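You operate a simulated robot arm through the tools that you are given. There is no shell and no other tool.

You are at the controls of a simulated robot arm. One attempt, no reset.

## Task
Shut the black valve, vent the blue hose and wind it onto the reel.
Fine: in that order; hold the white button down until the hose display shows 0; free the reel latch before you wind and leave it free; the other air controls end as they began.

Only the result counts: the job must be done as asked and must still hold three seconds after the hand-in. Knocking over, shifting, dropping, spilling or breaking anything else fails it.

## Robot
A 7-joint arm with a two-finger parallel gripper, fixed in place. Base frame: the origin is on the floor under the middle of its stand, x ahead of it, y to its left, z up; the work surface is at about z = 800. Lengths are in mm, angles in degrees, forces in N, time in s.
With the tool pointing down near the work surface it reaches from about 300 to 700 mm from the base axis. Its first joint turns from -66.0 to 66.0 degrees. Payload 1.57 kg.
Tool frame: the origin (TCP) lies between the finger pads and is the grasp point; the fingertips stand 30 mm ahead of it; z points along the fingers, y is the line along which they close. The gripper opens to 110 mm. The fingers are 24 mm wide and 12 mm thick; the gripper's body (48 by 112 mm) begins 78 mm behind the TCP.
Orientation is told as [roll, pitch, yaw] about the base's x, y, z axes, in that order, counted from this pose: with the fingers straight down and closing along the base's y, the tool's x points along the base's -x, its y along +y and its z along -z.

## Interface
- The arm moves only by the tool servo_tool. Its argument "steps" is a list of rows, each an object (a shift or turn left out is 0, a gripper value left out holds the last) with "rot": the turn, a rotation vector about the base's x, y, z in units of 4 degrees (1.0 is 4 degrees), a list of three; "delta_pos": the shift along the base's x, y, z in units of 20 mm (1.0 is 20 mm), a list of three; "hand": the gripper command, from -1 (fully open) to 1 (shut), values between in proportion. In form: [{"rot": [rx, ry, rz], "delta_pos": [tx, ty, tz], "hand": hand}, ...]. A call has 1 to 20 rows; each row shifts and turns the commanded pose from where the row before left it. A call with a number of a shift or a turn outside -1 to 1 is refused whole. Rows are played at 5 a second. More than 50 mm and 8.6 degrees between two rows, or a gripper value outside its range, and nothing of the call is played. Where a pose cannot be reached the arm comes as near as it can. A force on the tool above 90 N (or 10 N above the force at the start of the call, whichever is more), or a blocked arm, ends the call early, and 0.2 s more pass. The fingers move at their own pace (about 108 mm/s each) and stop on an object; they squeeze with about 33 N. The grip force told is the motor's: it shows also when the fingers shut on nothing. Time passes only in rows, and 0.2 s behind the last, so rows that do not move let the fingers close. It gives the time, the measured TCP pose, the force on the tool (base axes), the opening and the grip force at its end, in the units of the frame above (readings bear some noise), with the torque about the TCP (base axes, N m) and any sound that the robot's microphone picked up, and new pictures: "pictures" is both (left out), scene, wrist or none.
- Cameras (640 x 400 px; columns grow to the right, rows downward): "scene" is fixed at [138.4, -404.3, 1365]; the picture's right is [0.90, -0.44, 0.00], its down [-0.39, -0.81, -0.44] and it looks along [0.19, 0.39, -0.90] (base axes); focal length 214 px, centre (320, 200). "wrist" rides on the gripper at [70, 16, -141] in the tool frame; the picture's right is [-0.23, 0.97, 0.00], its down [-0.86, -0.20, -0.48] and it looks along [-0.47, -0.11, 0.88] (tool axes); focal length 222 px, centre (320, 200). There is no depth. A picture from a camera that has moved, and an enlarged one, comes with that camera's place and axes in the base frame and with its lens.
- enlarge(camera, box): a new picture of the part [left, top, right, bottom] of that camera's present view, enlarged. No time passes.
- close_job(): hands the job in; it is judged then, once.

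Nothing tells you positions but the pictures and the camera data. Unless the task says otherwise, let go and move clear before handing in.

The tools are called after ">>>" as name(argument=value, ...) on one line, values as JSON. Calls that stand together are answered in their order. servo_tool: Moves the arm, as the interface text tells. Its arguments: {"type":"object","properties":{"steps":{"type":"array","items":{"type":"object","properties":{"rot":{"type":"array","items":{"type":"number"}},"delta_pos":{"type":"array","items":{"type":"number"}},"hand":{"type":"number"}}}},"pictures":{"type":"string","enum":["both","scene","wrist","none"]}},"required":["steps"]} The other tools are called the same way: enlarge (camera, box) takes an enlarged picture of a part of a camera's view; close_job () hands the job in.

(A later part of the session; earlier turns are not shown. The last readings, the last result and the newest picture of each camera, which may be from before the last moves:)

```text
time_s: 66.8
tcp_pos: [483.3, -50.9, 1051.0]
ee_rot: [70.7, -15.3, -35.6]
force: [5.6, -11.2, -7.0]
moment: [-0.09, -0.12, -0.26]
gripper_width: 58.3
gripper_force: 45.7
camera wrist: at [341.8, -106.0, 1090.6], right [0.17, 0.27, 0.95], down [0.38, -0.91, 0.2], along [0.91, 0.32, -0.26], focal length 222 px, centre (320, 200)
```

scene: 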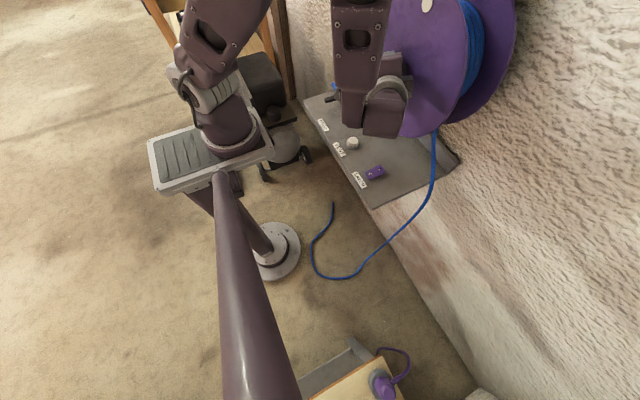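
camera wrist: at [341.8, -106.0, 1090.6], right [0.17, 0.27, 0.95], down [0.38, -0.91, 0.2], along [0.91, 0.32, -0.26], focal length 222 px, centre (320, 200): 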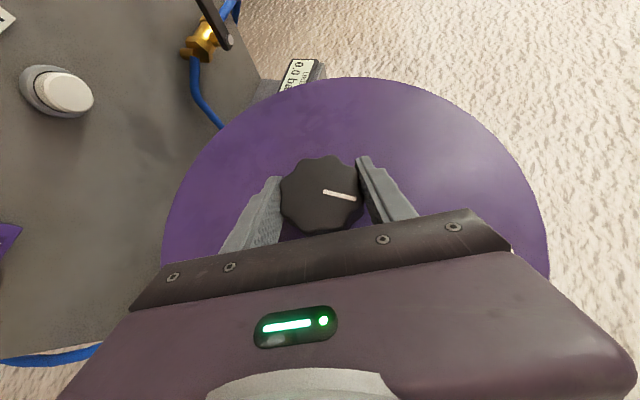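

The reel turns with the knob (the white dot moved back). Continuing the stroke.

>>> servo_tool(steps=[{"rot": [-1, 0, 0]}, {"rot": [-1, 0, 0]}, {"rot": [-1, 0, 0]}, {"rot": [-1, 0, 0]}, {"rot": [-1, 0, 0]}, {"rot": [-1, 0, 0]}, {"rot": [-1, 0, 0]}, {"rot": [-1, 0, 0]}, {"rot": [-1, 0, 0]}, {"rot": [-1, 0, 0]}, {"rot": [-1, 0, 0]}, {"rot": [-1, 0, 0]}, {}], pictures="both")

```text
time_s: 69.6
tcp_pos: [484.2, -49.8, 1049.7]
ee_rot: [22.1, -36.1, -13.1]
force: [5.6, -4.0, -17.2]
moment: [0.65, 0.44, -0.84]
gripper_width: 58.6
gripper_force: 44.9
camera wrist: at [342.1, -56.1, 1117.9], right [0.17, 0.89, 0.43], down [0.38, -0.46, 0.8], along [0.91, 0.02, -0.41], focal length 222 px, centre (320, 200)
```

scene: 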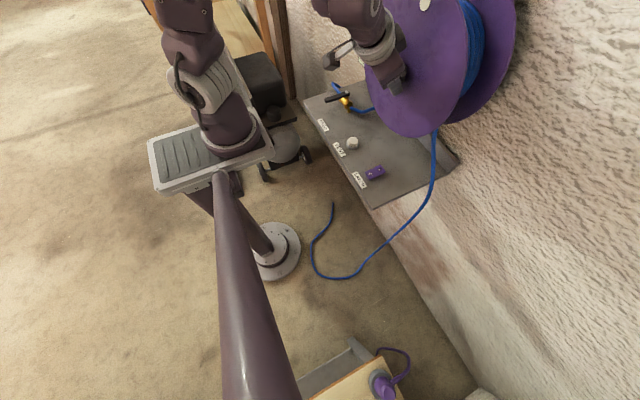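
wrist: 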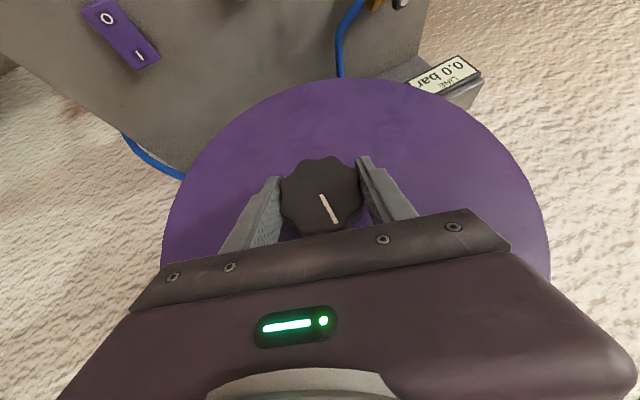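

The knob slipped in my fingers: the reel returned to its starting angle and stopped there hard, while the other direction had turned freely. I need to find out whether it's the latch or the direction, so I check the rocker state and the hose tail closely.

>>> enlarge(camera="scene", box=[360, 160, 392, 185])

>>> enlarge(camera="wrist", box=[70, 0, 190, 80])

>>> enlarge(camera="scene", box=[290, 180, 450, 290])

>>> enlarge(camera="scene", box=[390, 0, 520, 150])

```text
16.00 times, centred on (376, 172) of scene
camera zoom: at [138.9, -404.4, 1364.9], right [0.9, -0.44, 0.0], down [-0.39, -0.81, -0.44], along [0.19, 0.39, -0.9], focal length 3432 px, centre (-576, 640)
```

zoom: 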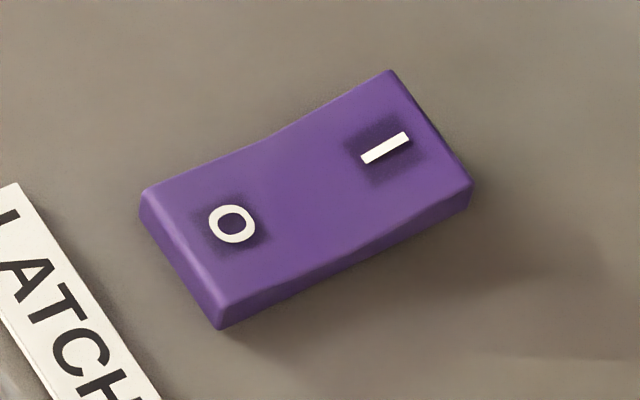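

```text
5.00 times, centred on (130, 40) of wrist
camera zoom: at [342.1, -56.1, 1117.9], right [0.17, 0.89, 0.43], down [0.38, -0.46, 0.8], along [0.91, 0.02, -0.41], focal length 1111 px, centre (1270, 1000)
```

zoom: 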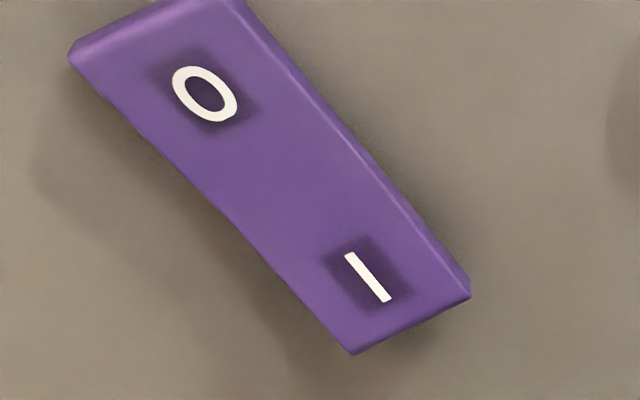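

```text
3.64 times, centred on (370, 235) of scene
camera zoom: at [138.9, -404.4, 1364.9], right [0.9, -0.44, 0.0], down [-0.39, -0.81, -0.44], along [0.19, 0.39, -0.9], focal length 780 px, centre (138, 73)
```

zoom: 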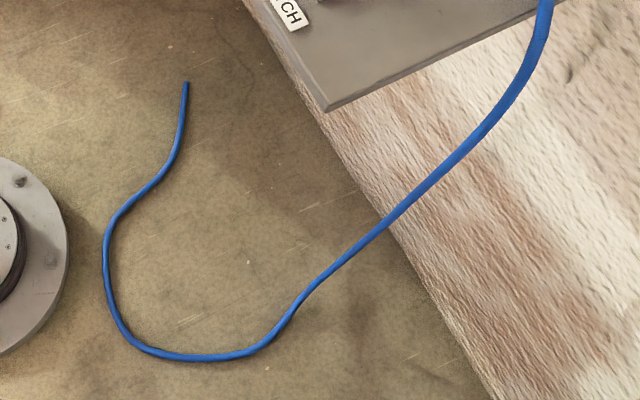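

```text
2.67 times, centred on (455, 75) of scene
camera zoom: at [138.9, -404.4, 1364.9], right [0.9, -0.44, 0.0], down [-0.39, -0.81, -0.44], along [0.19, 0.39, -0.9], focal length 572 px, centre (-40, 533)
```

zoom: 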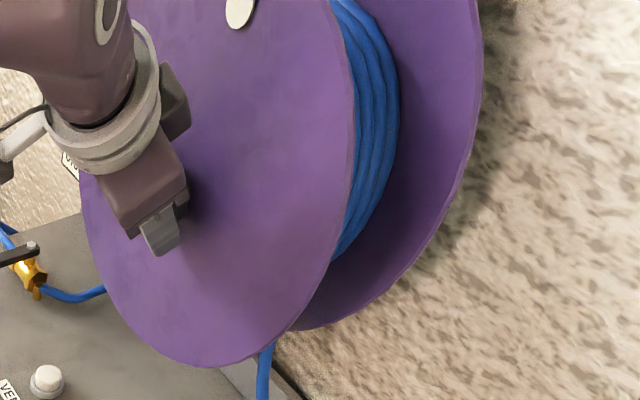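

The rocker clearly rests on O now. To learn which direction takes hose in, I'll turn the gripped knob the other way (the free one) by about 60° and compare the hose tail.

>>> servo_tool(steps=[{"rot": [1, 0, 0]}, {"rot": [1, 0, 0]}, {"rot": [1, 0, 0]}, {"rot": [1, 0, 0]}, {"rot": [1, 0, 0]}, {"rot": [1, 0, 0]}, {"rot": [1, 0, 0]}, {"rot": [1, 0, 0]}, {"rot": [1, 0, 0]}, {"rot": [1, 0, 0]}, {}], pictures="both")

>>> enlarge(camera="scene", box=[290, 180, 450, 290])

>>> enlarge(camera="scene", box=[390, 0, 520, 150])

```text
time_s: 72.0
tcp_pos: [484.2, -50.4, 1049.1]
ee_rot: [63.8, -19.5, -33.4]
force: [12.9, 0.0, -19.9]
moment: [0.0, -0.07, 0.38]
gripper_width: 58.7
gripper_force: 45.1
camera wrist: at [341.9, -99.3, 1097.8], right [0.17, 0.4, 0.9], down [0.38, -0.87, 0.32], along [0.91, 0.29, -0.3], focal length 222 px, centre (320, 200)
```

scene: 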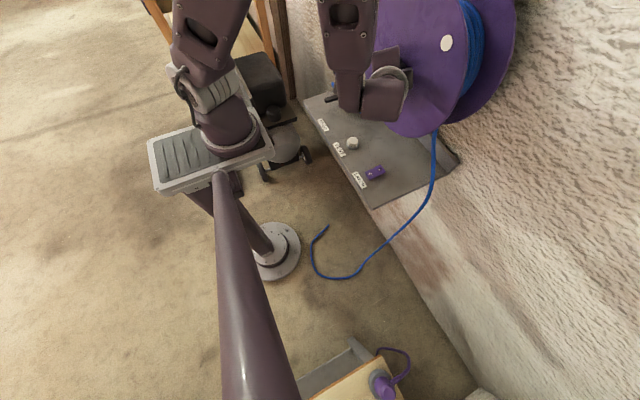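
wrist: 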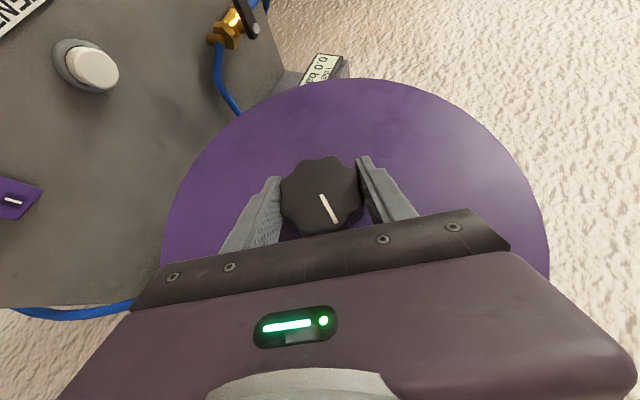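

```text
3.64 times, centred on (370, 235) of scene
camera zoom: at [139.1, -404.4, 1364.9], right [0.9, -0.44, 0.0], down [-0.39, -0.81, -0.44], along [0.19, 0.39, -0.9], focal length 780 px, centre (138, 73)
```

zoom: 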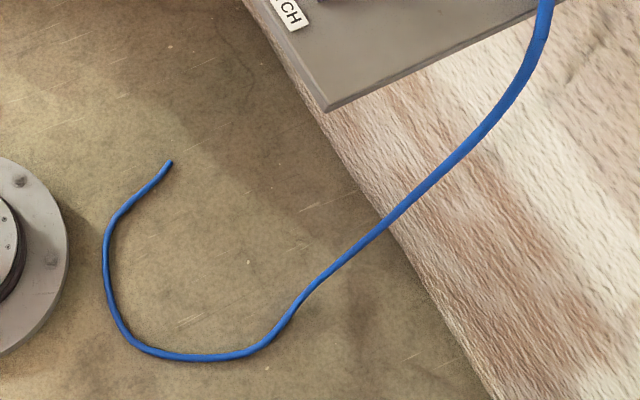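

```text
2.67 times, centred on (455, 75) of scene
camera zoom: at [139.1, -404.4, 1364.9], right [0.9, -0.44, 0.0], down [-0.39, -0.81, -0.44], along [0.19, 0.39, -0.9], focal length 572 px, centre (-40, 533)
```

zoom: 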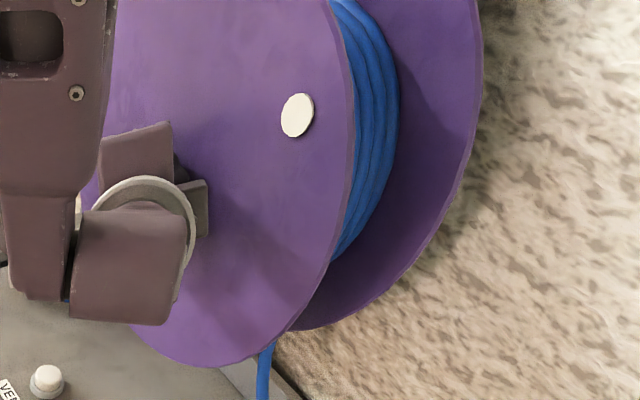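

That direction takes the hose in: the tail on the floor shortened noticeably, so winding is the positive (clockwise from my side) direction. I continue to the end of this stroke.

>>> servo_tool(steps=[{"rot": [1, 0, 0]}, {"rot": [1, 0, 0]}, {"rot": [1, 0, 0]}, {"rot": [1, 0, 0]}, {"rot": [1, 0, 0]}, {"rot": [1, 0, 0]}, {"rot": [1, 0, 0]}, {"rot": [1, 0, 0]}, {}], pictures="scene")

```text
time_s: 74.0
tcp_pos: [484.0, -49.5, 1048.9]
ee_rot: [90.2, -0.7, -38.2]
force: [2.0, 0.9, -8.8]
moment: [0.07, -0.6, -0.04]
gripper_width: 58.8
gripper_force: 44.8
```

scene: 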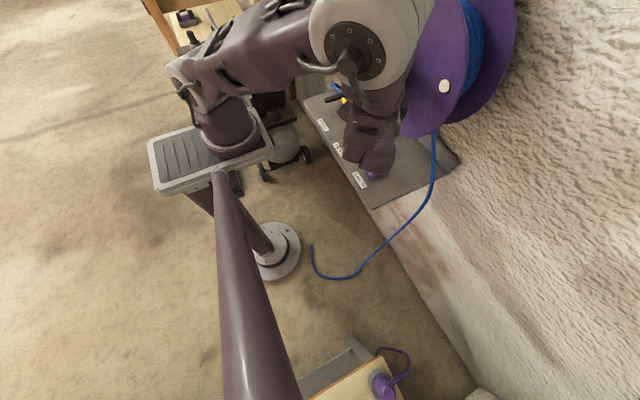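

Reel at about 90° of winding already. I release the knob and roll back for a new grip, checking reach on the negative side with the gripper open.

>>> servo_tool(steps=[{"hand": -1}, {"hand": -1}, {"rot": [-1, 0, 0]}, {"rot": [-1, 0, 0]}, {"rot": [-1, 0, 0]}, {"rot": [-1, 0, 0]}, {"rot": [-1, 0, 0]}, {"rot": [-1, 0, 0]}, {"rot": [-1, 0, 0]}, {"rot": [-1, 0, 0]}, {"rot": [-1, 0, 0]}, {"rot": [-1, 0, 0]}, {"rot": [-1, 0, 0]}, {"rot": [-1, 0, 0]}, {"rot": [-1, 0, 0]}, {"rot": [-1, 0, 0]}, {"rot": [-1, 0, 0]}, {"rot": [-1, 0, 0]}, {"rot": [-1, 0, 0]}, {}], pictures="both")

```text
time_s: 78.2
tcp_pos: [483.9, -48.8, 1049.1]
ee_rot: [26.7, -35.1, -15.6]
force: [0.1, 0.1, -0.2]
moment: [0.0, 0.0, -0.02]
gripper_width: 110.1
gripper_force: 0.0
camera wrist: at [342.1, -60.7, 1118.1], right [0.17, 0.85, 0.49], down [0.38, -0.52, 0.77], along [0.91, 0.05, -0.41], focal length 222 px, centre (320, 200)
```

scene: 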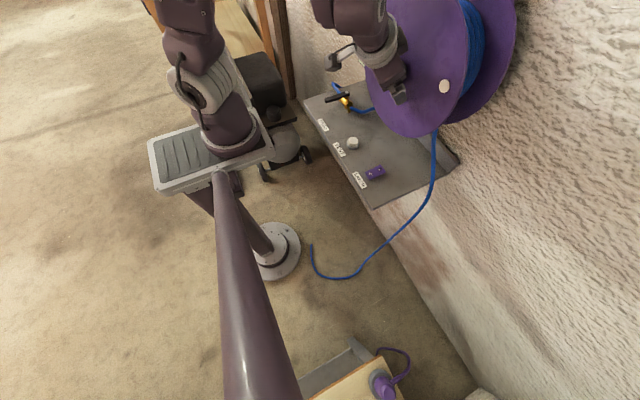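
wrist: 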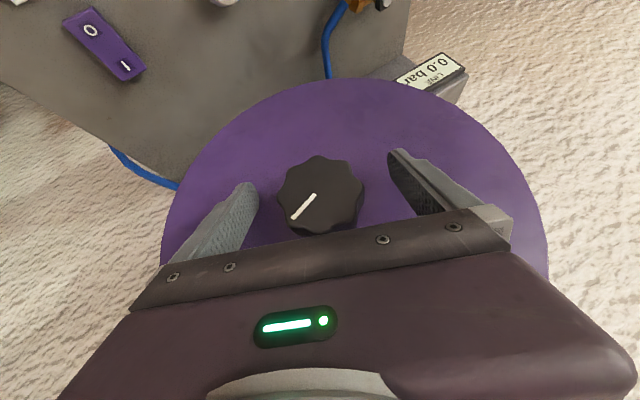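

The reel held its position. Rolling back further to negative angles.

>>> servo_tool(steps=[{"rot": [-1, 0, 0]}, {"rot": [-1, 0, 0]}, {"rot": [-1, 0, 0]}, {"rot": [-1, 0, 0]}, {"rot": [-1, 0, 0]}, {"rot": [-1, 0, 0]}, {"rot": [-1, 0, 0]}, {"rot": [-1, 0, 0]}, {}], pictures="none")

```text
time_s: 80.2
tcp_pos: [484.5, -50.1, 1049.4]
ee_rot: [-13.1, -37.4, 8.5]
force: [-0.3, -0.1, -0.5]
moment: [0.04, 0.01, 0.01]
gripper_width: 110.2
gripper_force: 0.0
```

>>> servo_tool(steps=[{"rot": [-1, 0, 0]}, {"rot": [-1, 0, 0]}, {"rot": [-1, 0, 0]}, {"rot": [-1, 0, 0]}, {"rot": [-1, 0, 0]}, {"rot": [-1, 0, 0]}, {"rot": [-1, 0, 0]}, {"rot": [-1, 0, 0]}, {}], pictures="both")

```text
time_s: 82.2
tcp_pos: [483.4, -49.9, 1050.8]
ee_rot: [-48.9, -27.0, 28.3]
force: [-0.9, -0.3, -0.2]
moment: [-0.02, -0.03, -0.03]
gripper_width: 110.0
gripper_force: 0.0
camera wrist: at [342.3, 7.4, 1089.0], right [0.17, 0.82, -0.55], down [0.38, 0.47, 0.8], along [0.91, -0.34, -0.23], focal length 222 px, centre (320, 200)
```

scene: 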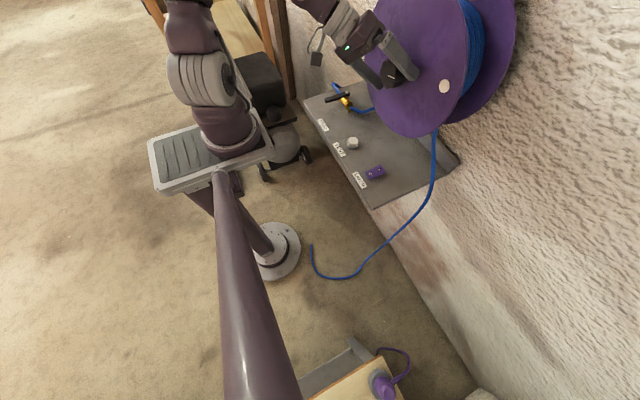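
wrist: 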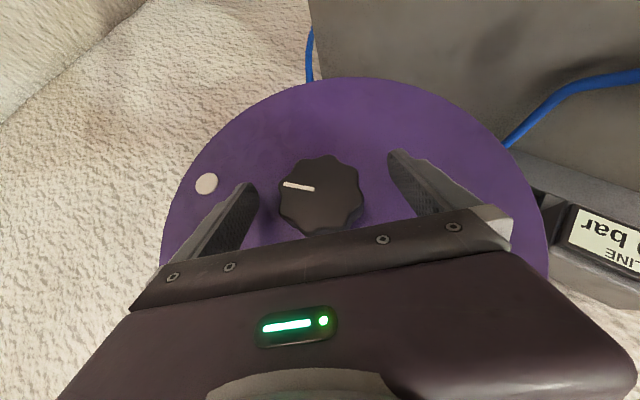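

Reach is fine at θ≈−42°. A few more degrees back, then grip again.

>>> servo_tool(steps=[{"rot": [-1, 0, 0]}, {"rot": [-1, 0, 0]}, {"rot": [-1, 0, 0]}, {"rot": [-1, 0, 0]}, {"rot": [-1, 0, 0]}, {"rot": [-1, 0, 0]}, {}], pictures="wrist")

```text
time_s: 83.8
tcp_pos: [483.8, -49.3, 1049.8]
ee_rot: [-70.8, -14.0, 35.9]
force: [0.1, 0.2, 0.1]
moment: [0.02, 0.01, -0.03]
gripper_width: 109.8
gripper_force: 0.0
camera wrist: at [342.2, 18.8, 1062.1], right [0.17, 0.52, -0.84], down [0.38, 0.75, 0.54], along [0.91, -0.41, -0.07], focal length 222 px, centre (320, 200)
```

wrist: 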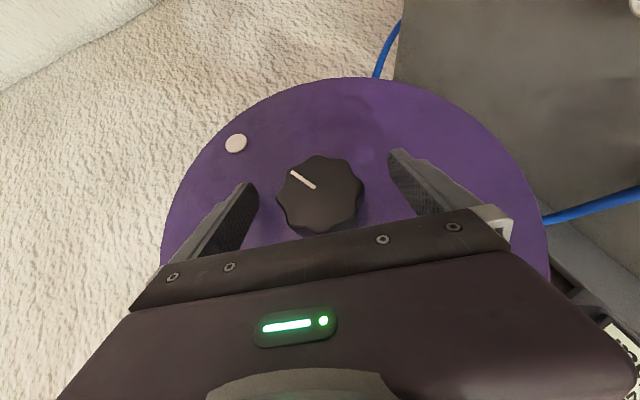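

Now gripping at θ≈−66° and winding in the positive direction.

>>> servo_tool(steps=[{"hand": 1}, {"hand": 1}, {"hand": 1}, {"rot": [1, 0, 0]}, {"rot": [1, 0, 0]}, {"rot": [1, 0, 0]}, {"rot": [1, 0, 0]}, {"rot": [1, 0, 0]}, {"rot": [1, 0, 0]}, {"rot": [1, 0, 0]}, {"rot": [1, 0, 0]}, {}], pictures="both")

```text
time_s: 86.4
tcp_pos: [483.7, -50.2, 1050.8]
ee_rot: [-40.9, -30.6, 24.3]
force: [6.4, -1.2, 20.8]
moment: [0.03, -0.43, 0.07]
gripper_width: 58.7
gripper_force: 45.3
camera wrist: at [342.1, 0.8, 1096.6], right [0.17, 0.88, -0.43], down [0.38, 0.35, 0.86], along [0.91, -0.31, -0.27], focal length 222 px, centre (320, 200)
```

scene: 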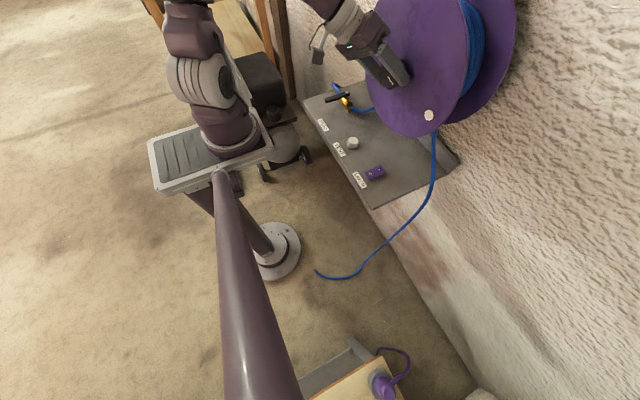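
wrist: 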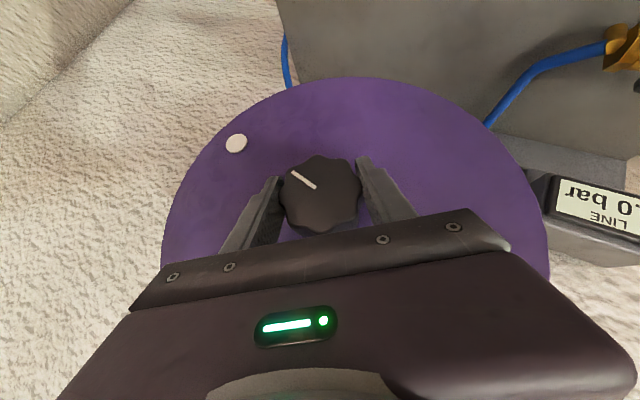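

Winding works well: the tail keeps shortening. Continuing the stroke.

>>> servo_tool(steps=[{"rot": [1, 0, 0]}, {"rot": [1, 0, 0]}, {"rot": [1, 0, 0]}, {"rot": [1, 0, 0]}, {"rot": [1, 0, 0]}, {"rot": [1, 0, 0]}, {"rot": [1, 0, 0]}, {"rot": [1, 0, 0]}, {"rot": [1, 0, 0]}, {"rot": [1, 0, 0]}, {"rot": [1, 0, 0]}, {"rot": [1, 0, 0]}, {"rot": [1, 0, 0]}, {"rot": [1, 0, 0]}, {}], pictures="both")

```text
time_s: 89.6
tcp_pos: [483.5, -50.1, 1048.4]
ee_rot: [21.7, -36.7, -12.4]
force: [-37.1, 66.4, 3.4]
moment: [-0.03, -0.21, 2.43]
gripper_width: 58.6
gripper_force: 44.8
out of reach, approached as far as the arm can: row 13, 14
camera wrist: at [341.9, -57.3, 1117.0], right [0.16, 0.89, 0.42], down [0.38, -0.45, 0.81], along [0.91, 0.03, -0.41], focal length 222 px, centre (320, 200)
```

scene: 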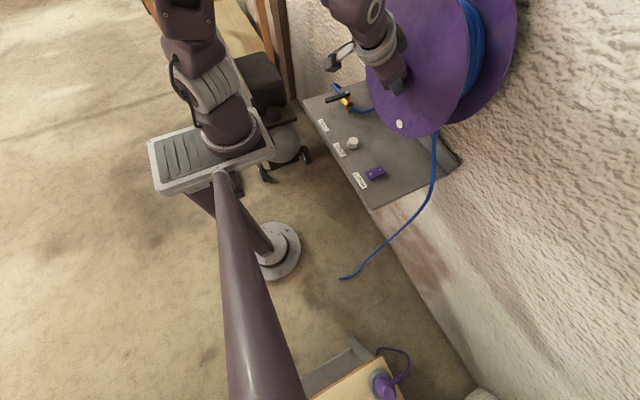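
wrist: 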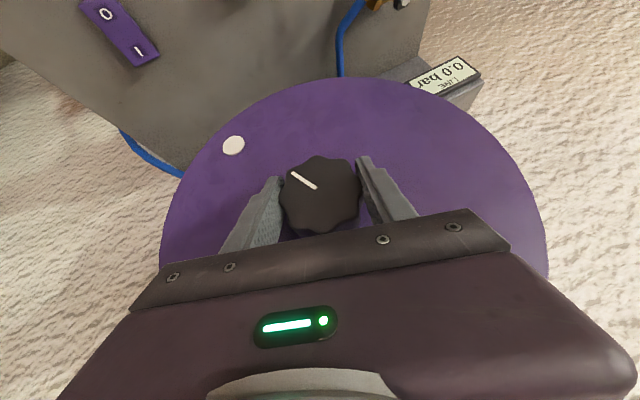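

The tail is much shorter, but the arm reached a joint limit at the end of this stroke and built up side force. I release here to relieve it.

>>> servo_tool(steps=[{"hand": -1}, {"hand": -1}, {}], pictures="wrist")

```text
time_s: 90.4
tcp_pos: [487.7, -58.2, 1051.0]
ee_rot: [21.8, -37.2, -13.7]
force: [-0.5, -0.9, 0.3]
moment: [-0.01, 0.0, -0.01]
gripper_width: 109.9
gripper_force: 0.0
camera wrist: at [344.9, -62.7, 1117.6], right [0.18, 0.89, 0.43], down [0.36, -0.46, 0.81], along [0.92, 0.01, -0.4], focal length 222 px, centre (320, 200)
```

wrist: 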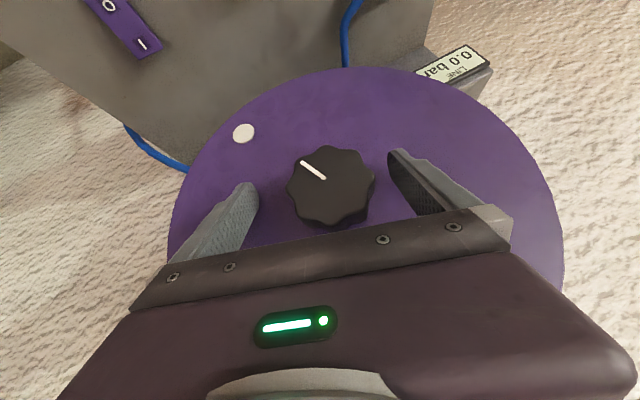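

Force gone. I re-centre on the knob axis while rolling back for the next stroke.

>>> servo_tool(steps=[{"rot": [-1, 0, 0], "delta_pos": [-0.05, 0.1, -0.02]}, {"rot": [-1, 0, 0], "delta_pos": [-0.05, 0.1, -0.02]}, {"rot": [-1, 0, 0], "delta_pos": [-0.05, 0.1, -0.02]}, {"rot": [-1, 0, 0], "delta_pos": [-0.05, 0.1, 0]}, {"rot": [-1, 0, 0]}, {"rot": [-1, 0, 0]}, {"rot": [-1, 0, 0]}, {"rot": [-1, 0, 0]}, {"rot": [-1, 0, 0]}, {"rot": [-1, 0, 0]}, {"rot": [-1, 0, 0]}, {"rot": [-1, 0, 0]}, {}], pictures="none")

```text
time_s: 93.2
tcp_pos: [482.9, -49.5, 1051.1]
ee_rot: [-37.5, -32.9, 22.7]
force: [-0.1, 0.2, 0.7]
moment: [0.03, -0.01, 0.01]
gripper_width: 109.8
gripper_force: 0.1
```

>>> servo_tool(steps=[{"rot": [-1, 0, 0]}, {"rot": [-1, 0, 0]}, {"rot": [-1, 0, 0]}, {"rot": [-1, 0, 0]}, {"rot": [-1, 0, 0]}, {"rot": [-1, 0, 0]}, {"rot": [-1, 0, 0]}, {"rot": [-1, 0, 0]}, {"rot": [-1, 0, 0]}, {"rot": [-1, 0, 0]}, {}], pictures="both")

```text
time_s: 95.6
tcp_pos: [484.7, -49.2, 1050.2]
ee_rot: [-74.8, -12.0, 37.5]
force: [-0.3, 0.0, -1.4]
moment: [-0.04, 0.0, 0.05]
gripper_width: 110.1
gripper_force: 0.0
camera wrist: at [341.0, 16.5, 1055.1], right [0.18, 0.46, -0.87], down [0.36, 0.79, 0.49], along [0.92, -0.4, -0.03], focal length 222 px, centre (320, 200)
```

scene: 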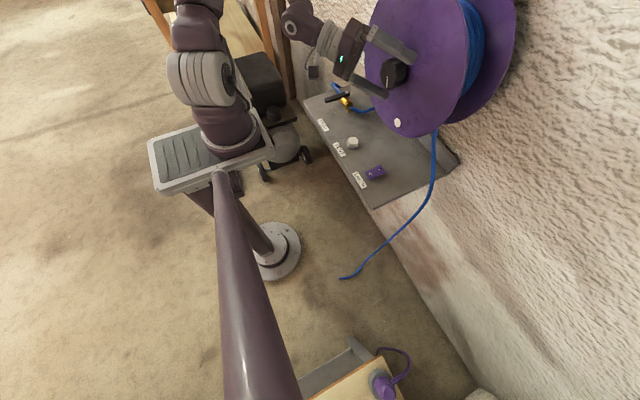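
wrist: 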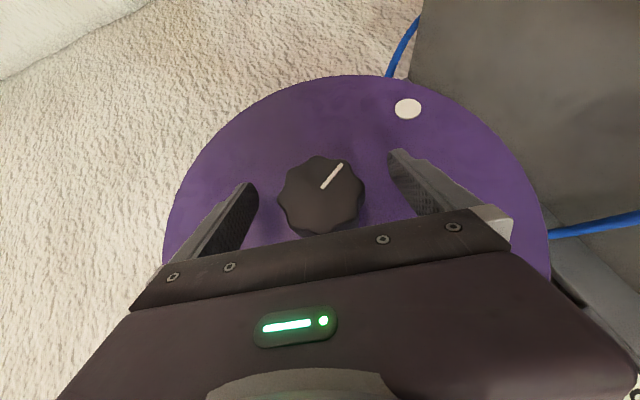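

The white dot is now at the lower part, tail much shorter. Gripping again and winding another stroke, stopping short of the reach limit.

>>> servo_tool(steps=[{"hand": 1}, {"hand": 1}, {"hand": 1}, {"rot": [1, 0, 0]}, {"rot": [1, 0, 0]}, {"rot": [1, 0, 0]}, {"rot": [1, 0, 0]}, {"rot": [1, 0, 0]}, {"rot": [1, 0, 0]}, {"rot": [1, 0, 0]}, {"rot": [1, 0, 0]}, {"rot": [1, 0, 0]}, {"rot": [1, 0, 0]}, {}], pictures="scene")

```text
time_s: 98.6
tcp_pos: [482.7, -50.6, 1049.6]
ee_rot: [-37.3, -32.8, 22.7]
force: [11.2, -2.6, -23.0]
moment: [0.07, 0.82, 0.45]
gripper_width: 58.3
gripper_force: 45.1
```

scene: 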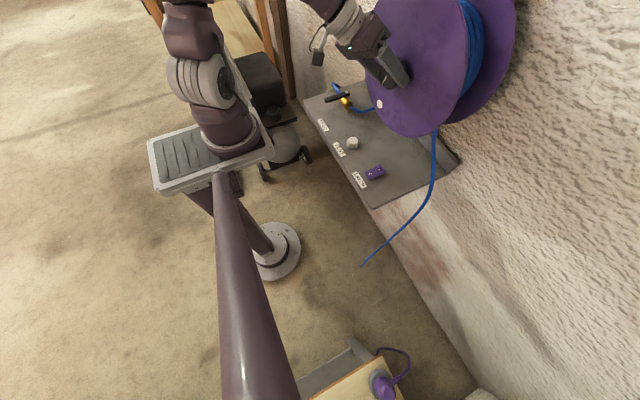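

>>> servo_tool(steps=[{"rot": [1, 0, 0]}, {"rot": [1, 0, 0]}, {"rot": [1, 0, 0]}, {"rot": [1, 0, 0]}, {"rot": [1, 0, 0]}, {"rot": [1, 0, 0]}, {"rot": [1, 0, 0]}, {"rot": [1, 0, 0]}, {"rot": [1, 0, 0]}, {}], pictures="scene")

```text
time_s: 100.8
tcp_pos: [484.0, -50.6, 1049.2]
ee_rot: [6.8, -39.0, -4.2]
force: [2.6, 7.2, -14.2]
moment: [0.02, 0.18, 0.51]
gripper_width: 58.7
gripper_force: 45.5
```

scene: 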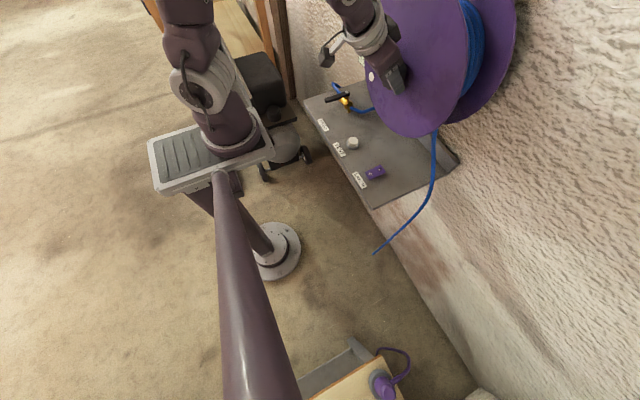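

Good, the tail's end is now near the wall's foot. Releasing and rolling back for another stroke.

>>> servo_tool(steps=[{"hand": -1}, {"hand": -1}, {"rot": [-1, 0, 0]}, {"rot": [-1, 0, 0]}, {"rot": [-1, 0, 0]}, {"rot": [-1, 0, 0]}, {"rot": [-1, 0, 0]}, {"rot": [-1, 0, 0]}, {"rot": [-1, 0, 0]}, {"rot": [-1, 0, 0]}, {"rot": [-1, 0, 0]}, {"rot": [-1, 0, 0]}, {"rot": [-1, 0, 0]}, {"rot": [-1, 0, 0]}, {"rot": [-1, 0, 0]}, {"rot": [-1, 0, 0]}, {"rot": [-1, 0, 0]}, {"rot": [-1, 0, 0]}, {"rot": [-1, 0, 0]}, {}], pictures="wrist")

```text
time_s: 105.0
tcp_pos: [482.6, -51.3, 1050.0]
ee_rot: [-68.2, -16.8, 36.0]
force: [-0.4, 0.5, 0.3]
moment: [-0.02, 0.0, 0.01]
gripper_width: 109.9
gripper_force: 0.1
camera wrist: at [340.7, 14.9, 1065.0], right [0.18, 0.57, -0.8], down [0.36, 0.72, 0.59], along [0.92, -0.39, -0.08], focal length 222 px, centre (320, 200)
```

wrist: 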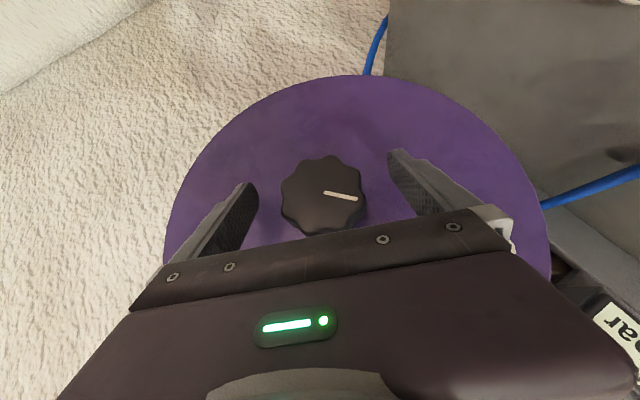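

>>> servo_tool(steps=[{"hand": 1}, {"hand": 1}, {"hand": 1}, {"rot": [1, 0, 0]}, {"rot": [1, 0, 0]}, {"rot": [1, 0, 0]}, {"rot": [1, 0, 0]}, {"rot": [1, 0, 0]}, {"rot": [1, 0, 0]}, {"rot": [1, 0, 0]}, {"rot": [1, 0, 0]}, {"rot": [1, 0, 0]}, {"rot": [1, 0, 0]}, {}], pictures="scene")

```text
time_s: 108.0
tcp_pos: [484.0, -50.8, 1050.6]
ee_rot: [-28.3, -35.5, 17.6]
force: [-3.6, 2.4, -16.9]
moment: [0.06, 0.32, -0.1]
gripper_width: 58.6
gripper_force: 44.9
```

scene: 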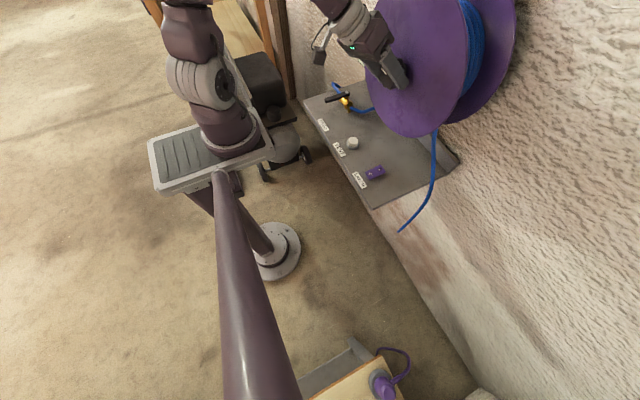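

The hose end is now off the floor and near the shelf edge level. Continuing carefully, watching for the end stop.

>>> servo_tool(steps=[{"rot": [1, 0, 0]}, {"rot": [1, 0, 0]}, {"rot": [1, 0, 0]}, {"rot": [1, 0, 0]}, {"rot": [1, 0, 0]}, {"rot": [1, 0, 0]}, {"rot": [1, 0, 0]}, {"rot": [1, 0, 0]}, {}], pictures="both")

```text
time_s: 110.0
tcp_pos: [484.0, -51.4, 1051.0]
ee_rot: [12.0, -38.6, -7.3]
force: [-6.4, 2.7, -6.9]
moment: [0.09, -0.03, 0.37]
gripper_width: 58.2
gripper_force: 45.0
camera wrist: at [340.8, -45.0, 1116.4], right [0.17, 0.94, 0.3], down [0.36, -0.34, 0.87], along [0.92, -0.04, -0.4], focal length 222 px, centre (320, 200)
```

scene: 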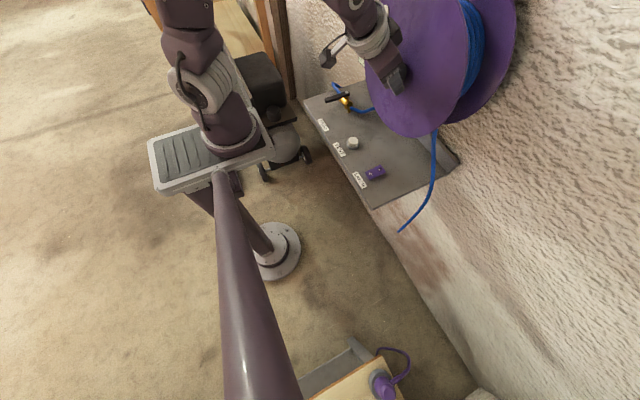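
wrist: 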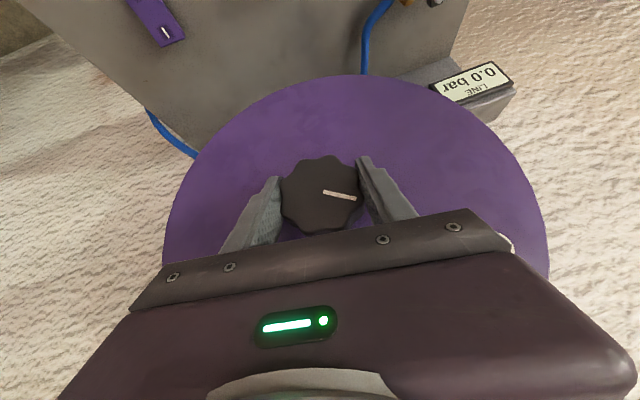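

The knob turned with me (about 30° more), yet the hose end seems unchanged since the last picture. I zoom to see the hose end, and will do another small stroke to compare.

>>> enlarge(camera="scene", box=[370, 120, 470, 250])

>>> servo_tool(steps=[{"rot": [1, 0, 0]}, {"rot": [0.5, 0, 0]}, {}], pictures="none")

>>> enlarge(camera="scene", box=[370, 120, 470, 250])

```text
3.08 times, centred on (420, 185) of scene
camera zoom: at [138.4, -404.2, 1365.0], right [0.9, -0.44, 0.0], down [-0.39, -0.81, -0.44], along [0.19, 0.39, -0.9], focal length 660 px, centre (12, 246)
```

zoom: 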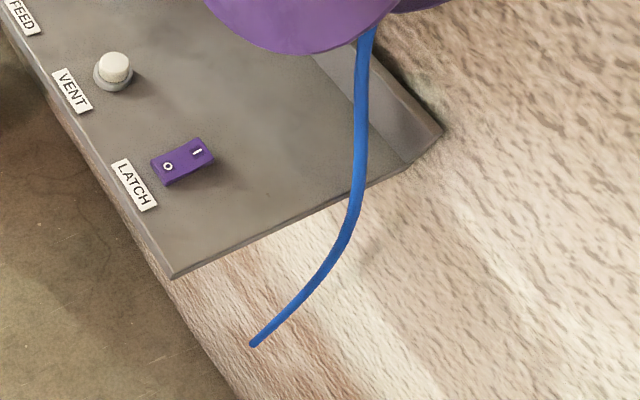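

```text
time_s: 110.8
tcp_pos: [483.6, -49.9, 1050.0]
ee_rot: [19.5, -37.8, -12.0]
force: [-4.7, 1.2, -1.6]
moment: [0.04, 0.06, 0.23]
gripper_width: 58.7
gripper_force: 45.1
```

```text
3.08 times, centred on (420, 185) of scene
camera zoom: at [138.3, -404.3, 1365.0], right [0.9, -0.44, 0.0], down [-0.39, -0.81, -0.44], along [0.19, 0.39, -0.9], focal length 660 px, centre (12, 246)
```

zoom: 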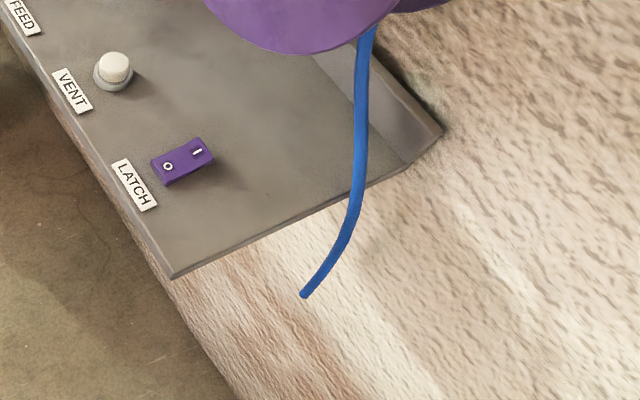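

The tail did shorten further (it updates in steps). I'll keep winding: release, roll back, regrip.

>>> servo_tool(steps=[{"hand": -1}, {"hand": -1}, {"rot": [-1, 0, 0]}, {"rot": [-1, 0, 0]}, {"rot": [-1, 0, 0]}, {"rot": [-1, 0, 0]}, {"rot": [-1, 0, 0]}, {"rot": [-1, 0, 0]}, {"rot": [-1, 0, 0]}, {"rot": [-1, 0, 0]}, {"rot": [-1, 0, 0]}, {"rot": [-1, 0, 0]}, {"rot": [-1, 0, 0]}, {"rot": [-1, 0, 0]}, {"rot": [-1, 0, 0]}, {"rot": [-1, 0, 0]}, {"rot": [-1, 0, 0]}, {"rot": [-1, 0, 0]}, {"rot": [-1, 0, 0]}, {"rot": [-1, 0, 0]}], pictures="none")

>>> servo_tool(steps=[{"rot": [-1, 0, 0]}, {"delta_pos": [0, 0, 0]}, {}], pictures="both")

```text
time_s: 115.0
tcp_pos: [483.7, -51.1, 1048.7]
ee_rot: [-63.1, -20.3, 34.4]
force: [0.9, -0.4, 0.3]
moment: [0.01, -0.04, 0.02]
gripper_width: 109.8
gripper_force: 0.2
```

```text
time_s: 115.8
tcp_pos: [483.3, -50.2, 1050.0]
ee_rot: [-66.5, -18.0, 35.4]
force: [-0.1, 0.2, -0.1]
moment: [-0.02, 0.01, -0.03]
gripper_width: 109.9
gripper_force: 0.1
camera wrist: at [340.6, 14.3, 1066.6], right [0.17, 0.6, -0.78], down [0.36, 0.7, 0.62], along [0.92, -0.39, -0.09], focal length 222 px, centre (320, 200)
```

scene: 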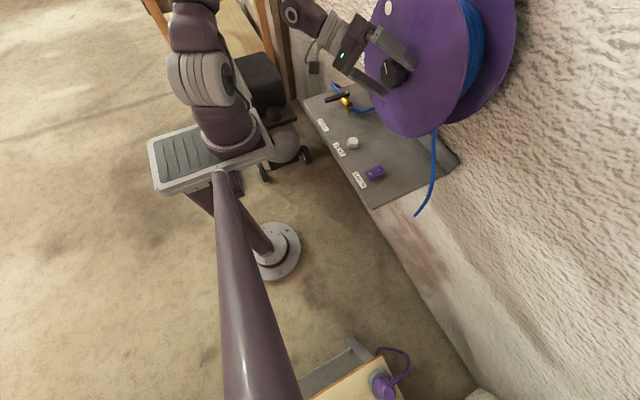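
wrist: 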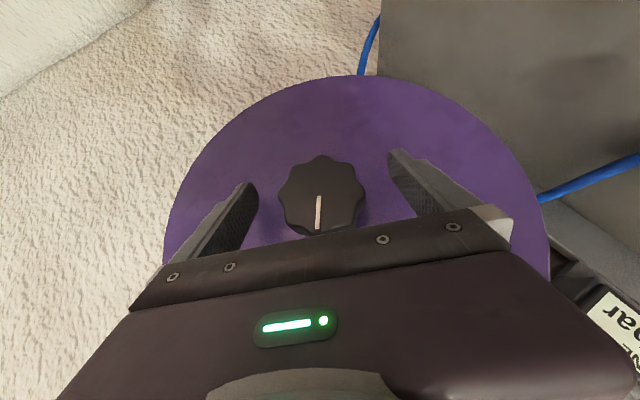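

The dot is coming up on the left side of the reel (about 320° of winding). Gripping and winding another stroke.

>>> servo_tool(steps=[{"hand": 1}, {"hand": 1}, {"hand": 1}, {"rot": [1, 0, 0]}, {"rot": [1, 0, 0]}, {"rot": [1, 0, 0]}, {"rot": [1, 0, 0]}, {"rot": [1, 0, 0]}, {"rot": [1, 0, 0]}, {"rot": [1, 0, 0]}, {"rot": [1, 0, 0]}, {"rot": [1, 0, 0]}, {"rot": [1, 0, 0]}, {}], pictures="both")

```text
time_s: 118.8
tcp_pos: [484.2, -49.7, 1049.7]
ee_rot: [-25.9, -36.2, 16.2]
force: [-3.2, 10.8, -17.7]
moment: [0.02, 0.37, 0.17]
gripper_width: 58.8
gripper_force: 45.2
camera wrist: at [340.7, -12.3, 1104.4], right [0.17, 0.96, -0.21], down [0.36, 0.14, 0.92], along [0.92, -0.24, -0.33], focal length 222 px, centre (320, 200)
```

scene: 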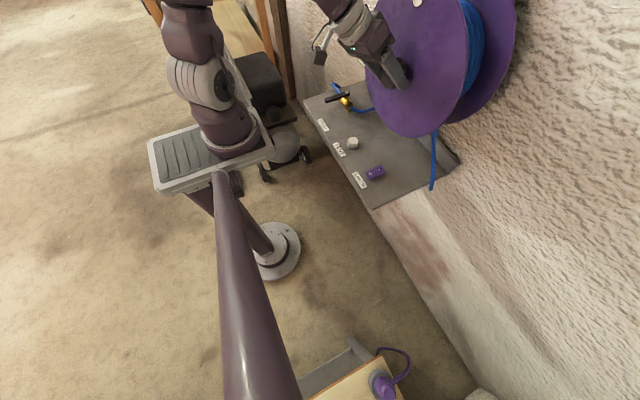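
wrist: 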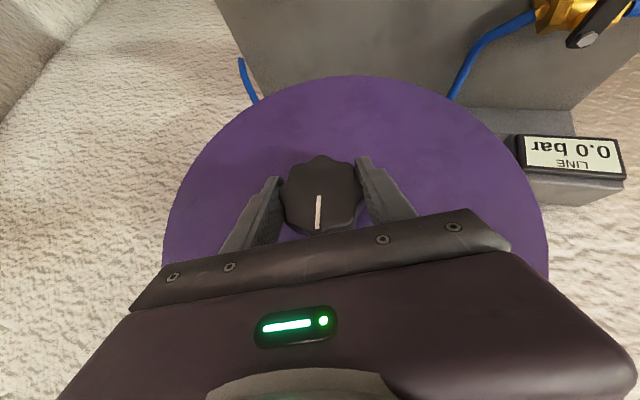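

Only a short hose end is left hanging. Continuing in small batches, watching the torque for the end stop.

>>> servo_tool(steps=[{"rot": [1, 0, 0]}, {"rot": [1, 0, 0]}, {"rot": [1, 0, 0]}, {"rot": [1, 0, 0]}, {}], pictures="scene")

```text
time_s: 120.0
tcp_pos: [483.4, -49.5, 1050.7]
ee_rot: [-6.1, -39.2, 3.9]
force: [-2.1, 12.9, -15.0]
moment: [-0.81, -0.24, 0.98]
gripper_width: 58.9
gripper_force: 44.7
```

scene: 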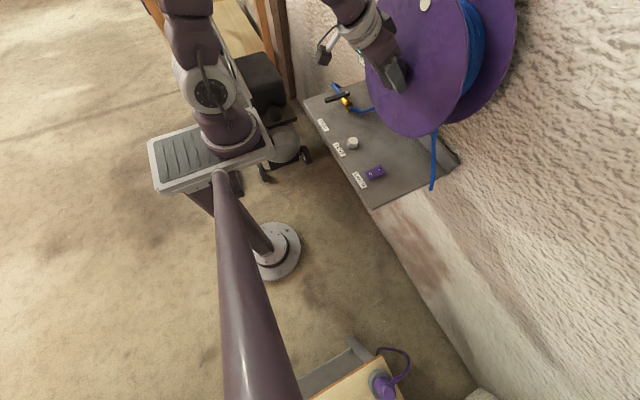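

The torque rose to −0.8 N·m and the white dot is back exactly at the top: one full turn, end stop reached, only the short end hangs at the reel. I release and check that it holds.

>>> servo_tool(steps=[{"rot": [0.3, 0, 0]}, {"hand": -1}, {"hand": -1}, {}, {}, {}, {}, {}], pictures="both")

>>> enlarge(camera="scene", box=[380, 0, 480, 200])

```text
time_s: 121.8
tcp_pos: [483.6, -50.5, 1050.4]
ee_rot: [-4.6, -39.1, 2.9]
force: [0.1, -0.1, 0.3]
moment: [0.0, 0.0, -0.03]
gripper_width: 109.9
gripper_force: 0.0
camera wrist: at [340.8, -30.9, 1113.9], right [0.17, 0.98, 0.08], down [0.36, -0.14, 0.92], along [0.92, -0.13, -0.38], focal length 222 px, centre (320, 200)
```

scene: 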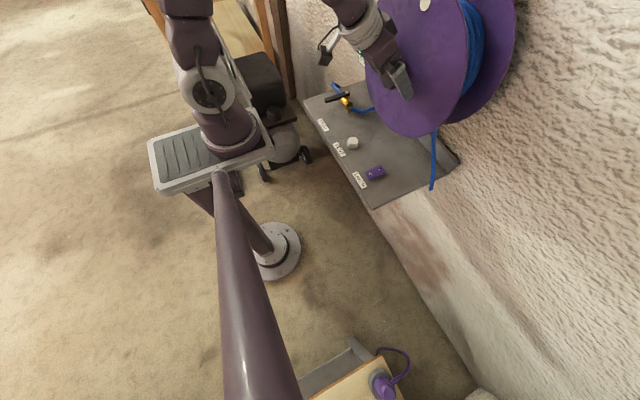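
wrist: 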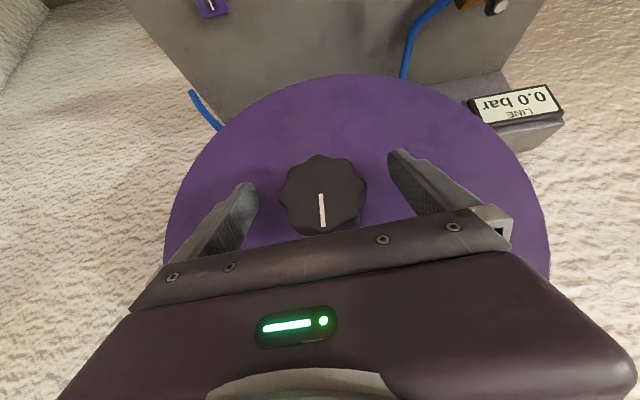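

```text
2.00 times, centred on (430, 100) of scene
camera zoom: at [138.4, -404.3, 1365.0], right [0.9, -0.44, 0.0], down [-0.39, -0.81, -0.44], along [0.19, 0.39, -0.9], focal length 429 px, centre (100, 400)
```

zoom: 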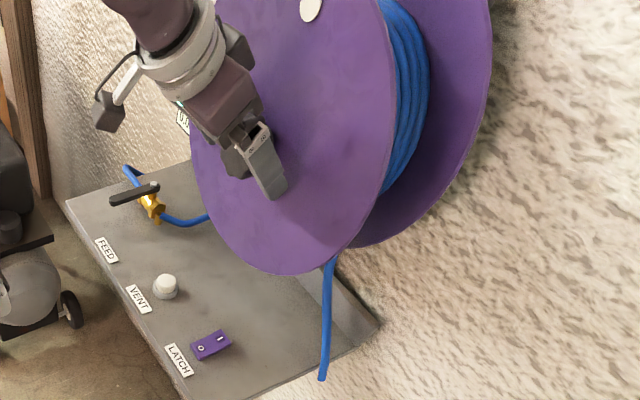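

The reel holds with the hose wound and the dot at the top. As a check that this is truly the end stop, I regrip and try a few more degrees.

>>> servo_tool(steps=[{"hand": 1}, {"hand": 1}, {"hand": 1}, {"rot": [1, 0, 0]}, {"rot": [0.5, 0, 0]}, {}], pictures="scene")

>>> enlarge(camera="scene", box=[380, 0, 480, 200])

```text
time_s: 123.2
tcp_pos: [483.3, -51.0, 1049.2]
ee_rot: [3.3, -39.2, -1.9]
force: [4.4, 13.3, -15.4]
moment: [-0.35, 0.26, 1.01]
gripper_width: 59.0
gripper_force: 44.9
```

scene: 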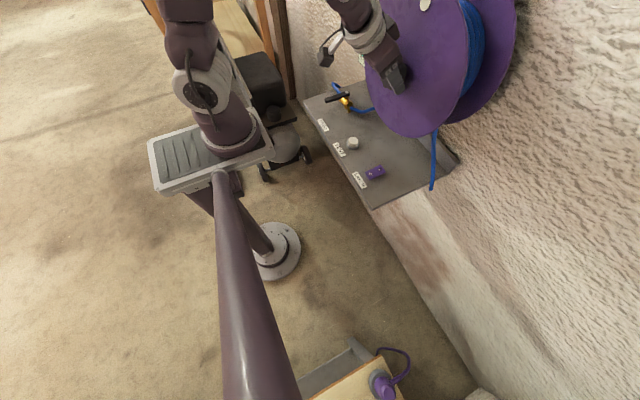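

```text
2.00 times, centred on (430, 100) of scene
camera zoom: at [138.8, -403.9, 1365.1], right [0.9, -0.44, 0.0], down [-0.39, -0.81, -0.44], along [0.19, 0.39, -0.9], focal length 429 px, centre (100, 400)
```

zoom: 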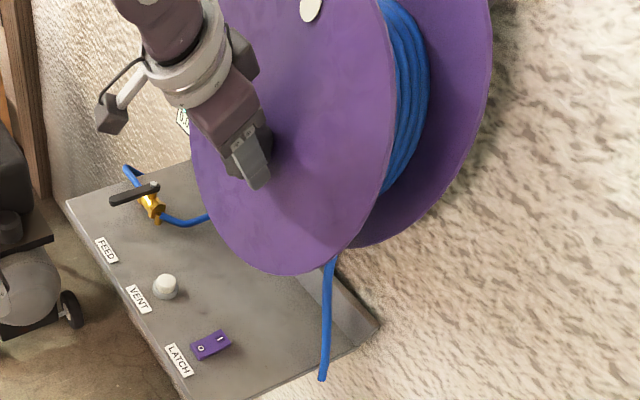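

The dot doesn't move any more and the fingers slip: it is the end stop. Now I release and back away along the tool axis.

>>> servo_tool(steps=[{"hand": -1}, {"hand": -1}, {"delta_pos": [-0.5, 0, 0.62]}, {"delta_pos": [-0.5, 0, 0.62]}, {"delta_pos": [-0.5, 0, 0.62]}, {"delta_pos": [-0.5, 0, 0.8], "rot": [0, 0.5, 0]}, {"delta_pos": [-0.5, 0, 1], "rot": [0, 0.5, 0]}, {"delta_pos": [-0.3, 0, 1], "rot": [0, 1, 0]}, {"delta_pos": [-0.3, 0, 1], "rot": [0, 1, 0]}, {}], pictures="both")

```text
time_s: 125.4
tcp_pos: [435.1, -47.3, 1149.5]
ee_rot: [2.7, -27.2, -1.7]
force: [-0.3, 0.5, 0.2]
moment: [0.0, 0.01, 0.0]
gripper_width: 110.0
gripper_force: 0.1
out of reach, approached as far as the arm can: row 5, 6, 7, 8
camera wrist: at [308.6, -33.7, 1243.5], right [0.21, 0.97, 0.15], down [0.54, -0.24, 0.81], along [0.82, -0.09, -0.57], focal length 222 px, centre (320, 200)
```

scene: 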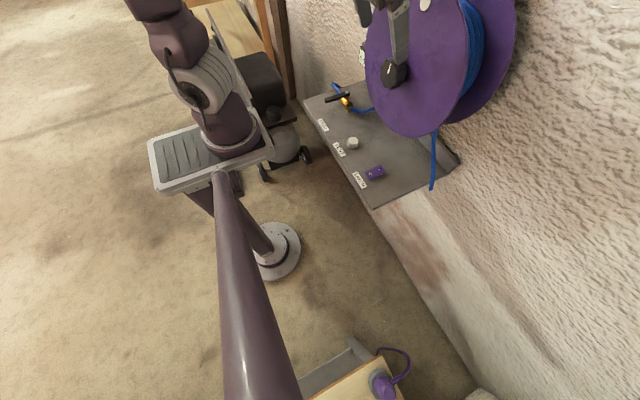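
wrist: 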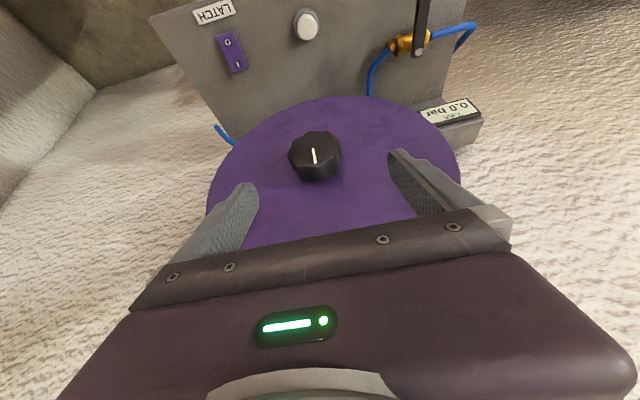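

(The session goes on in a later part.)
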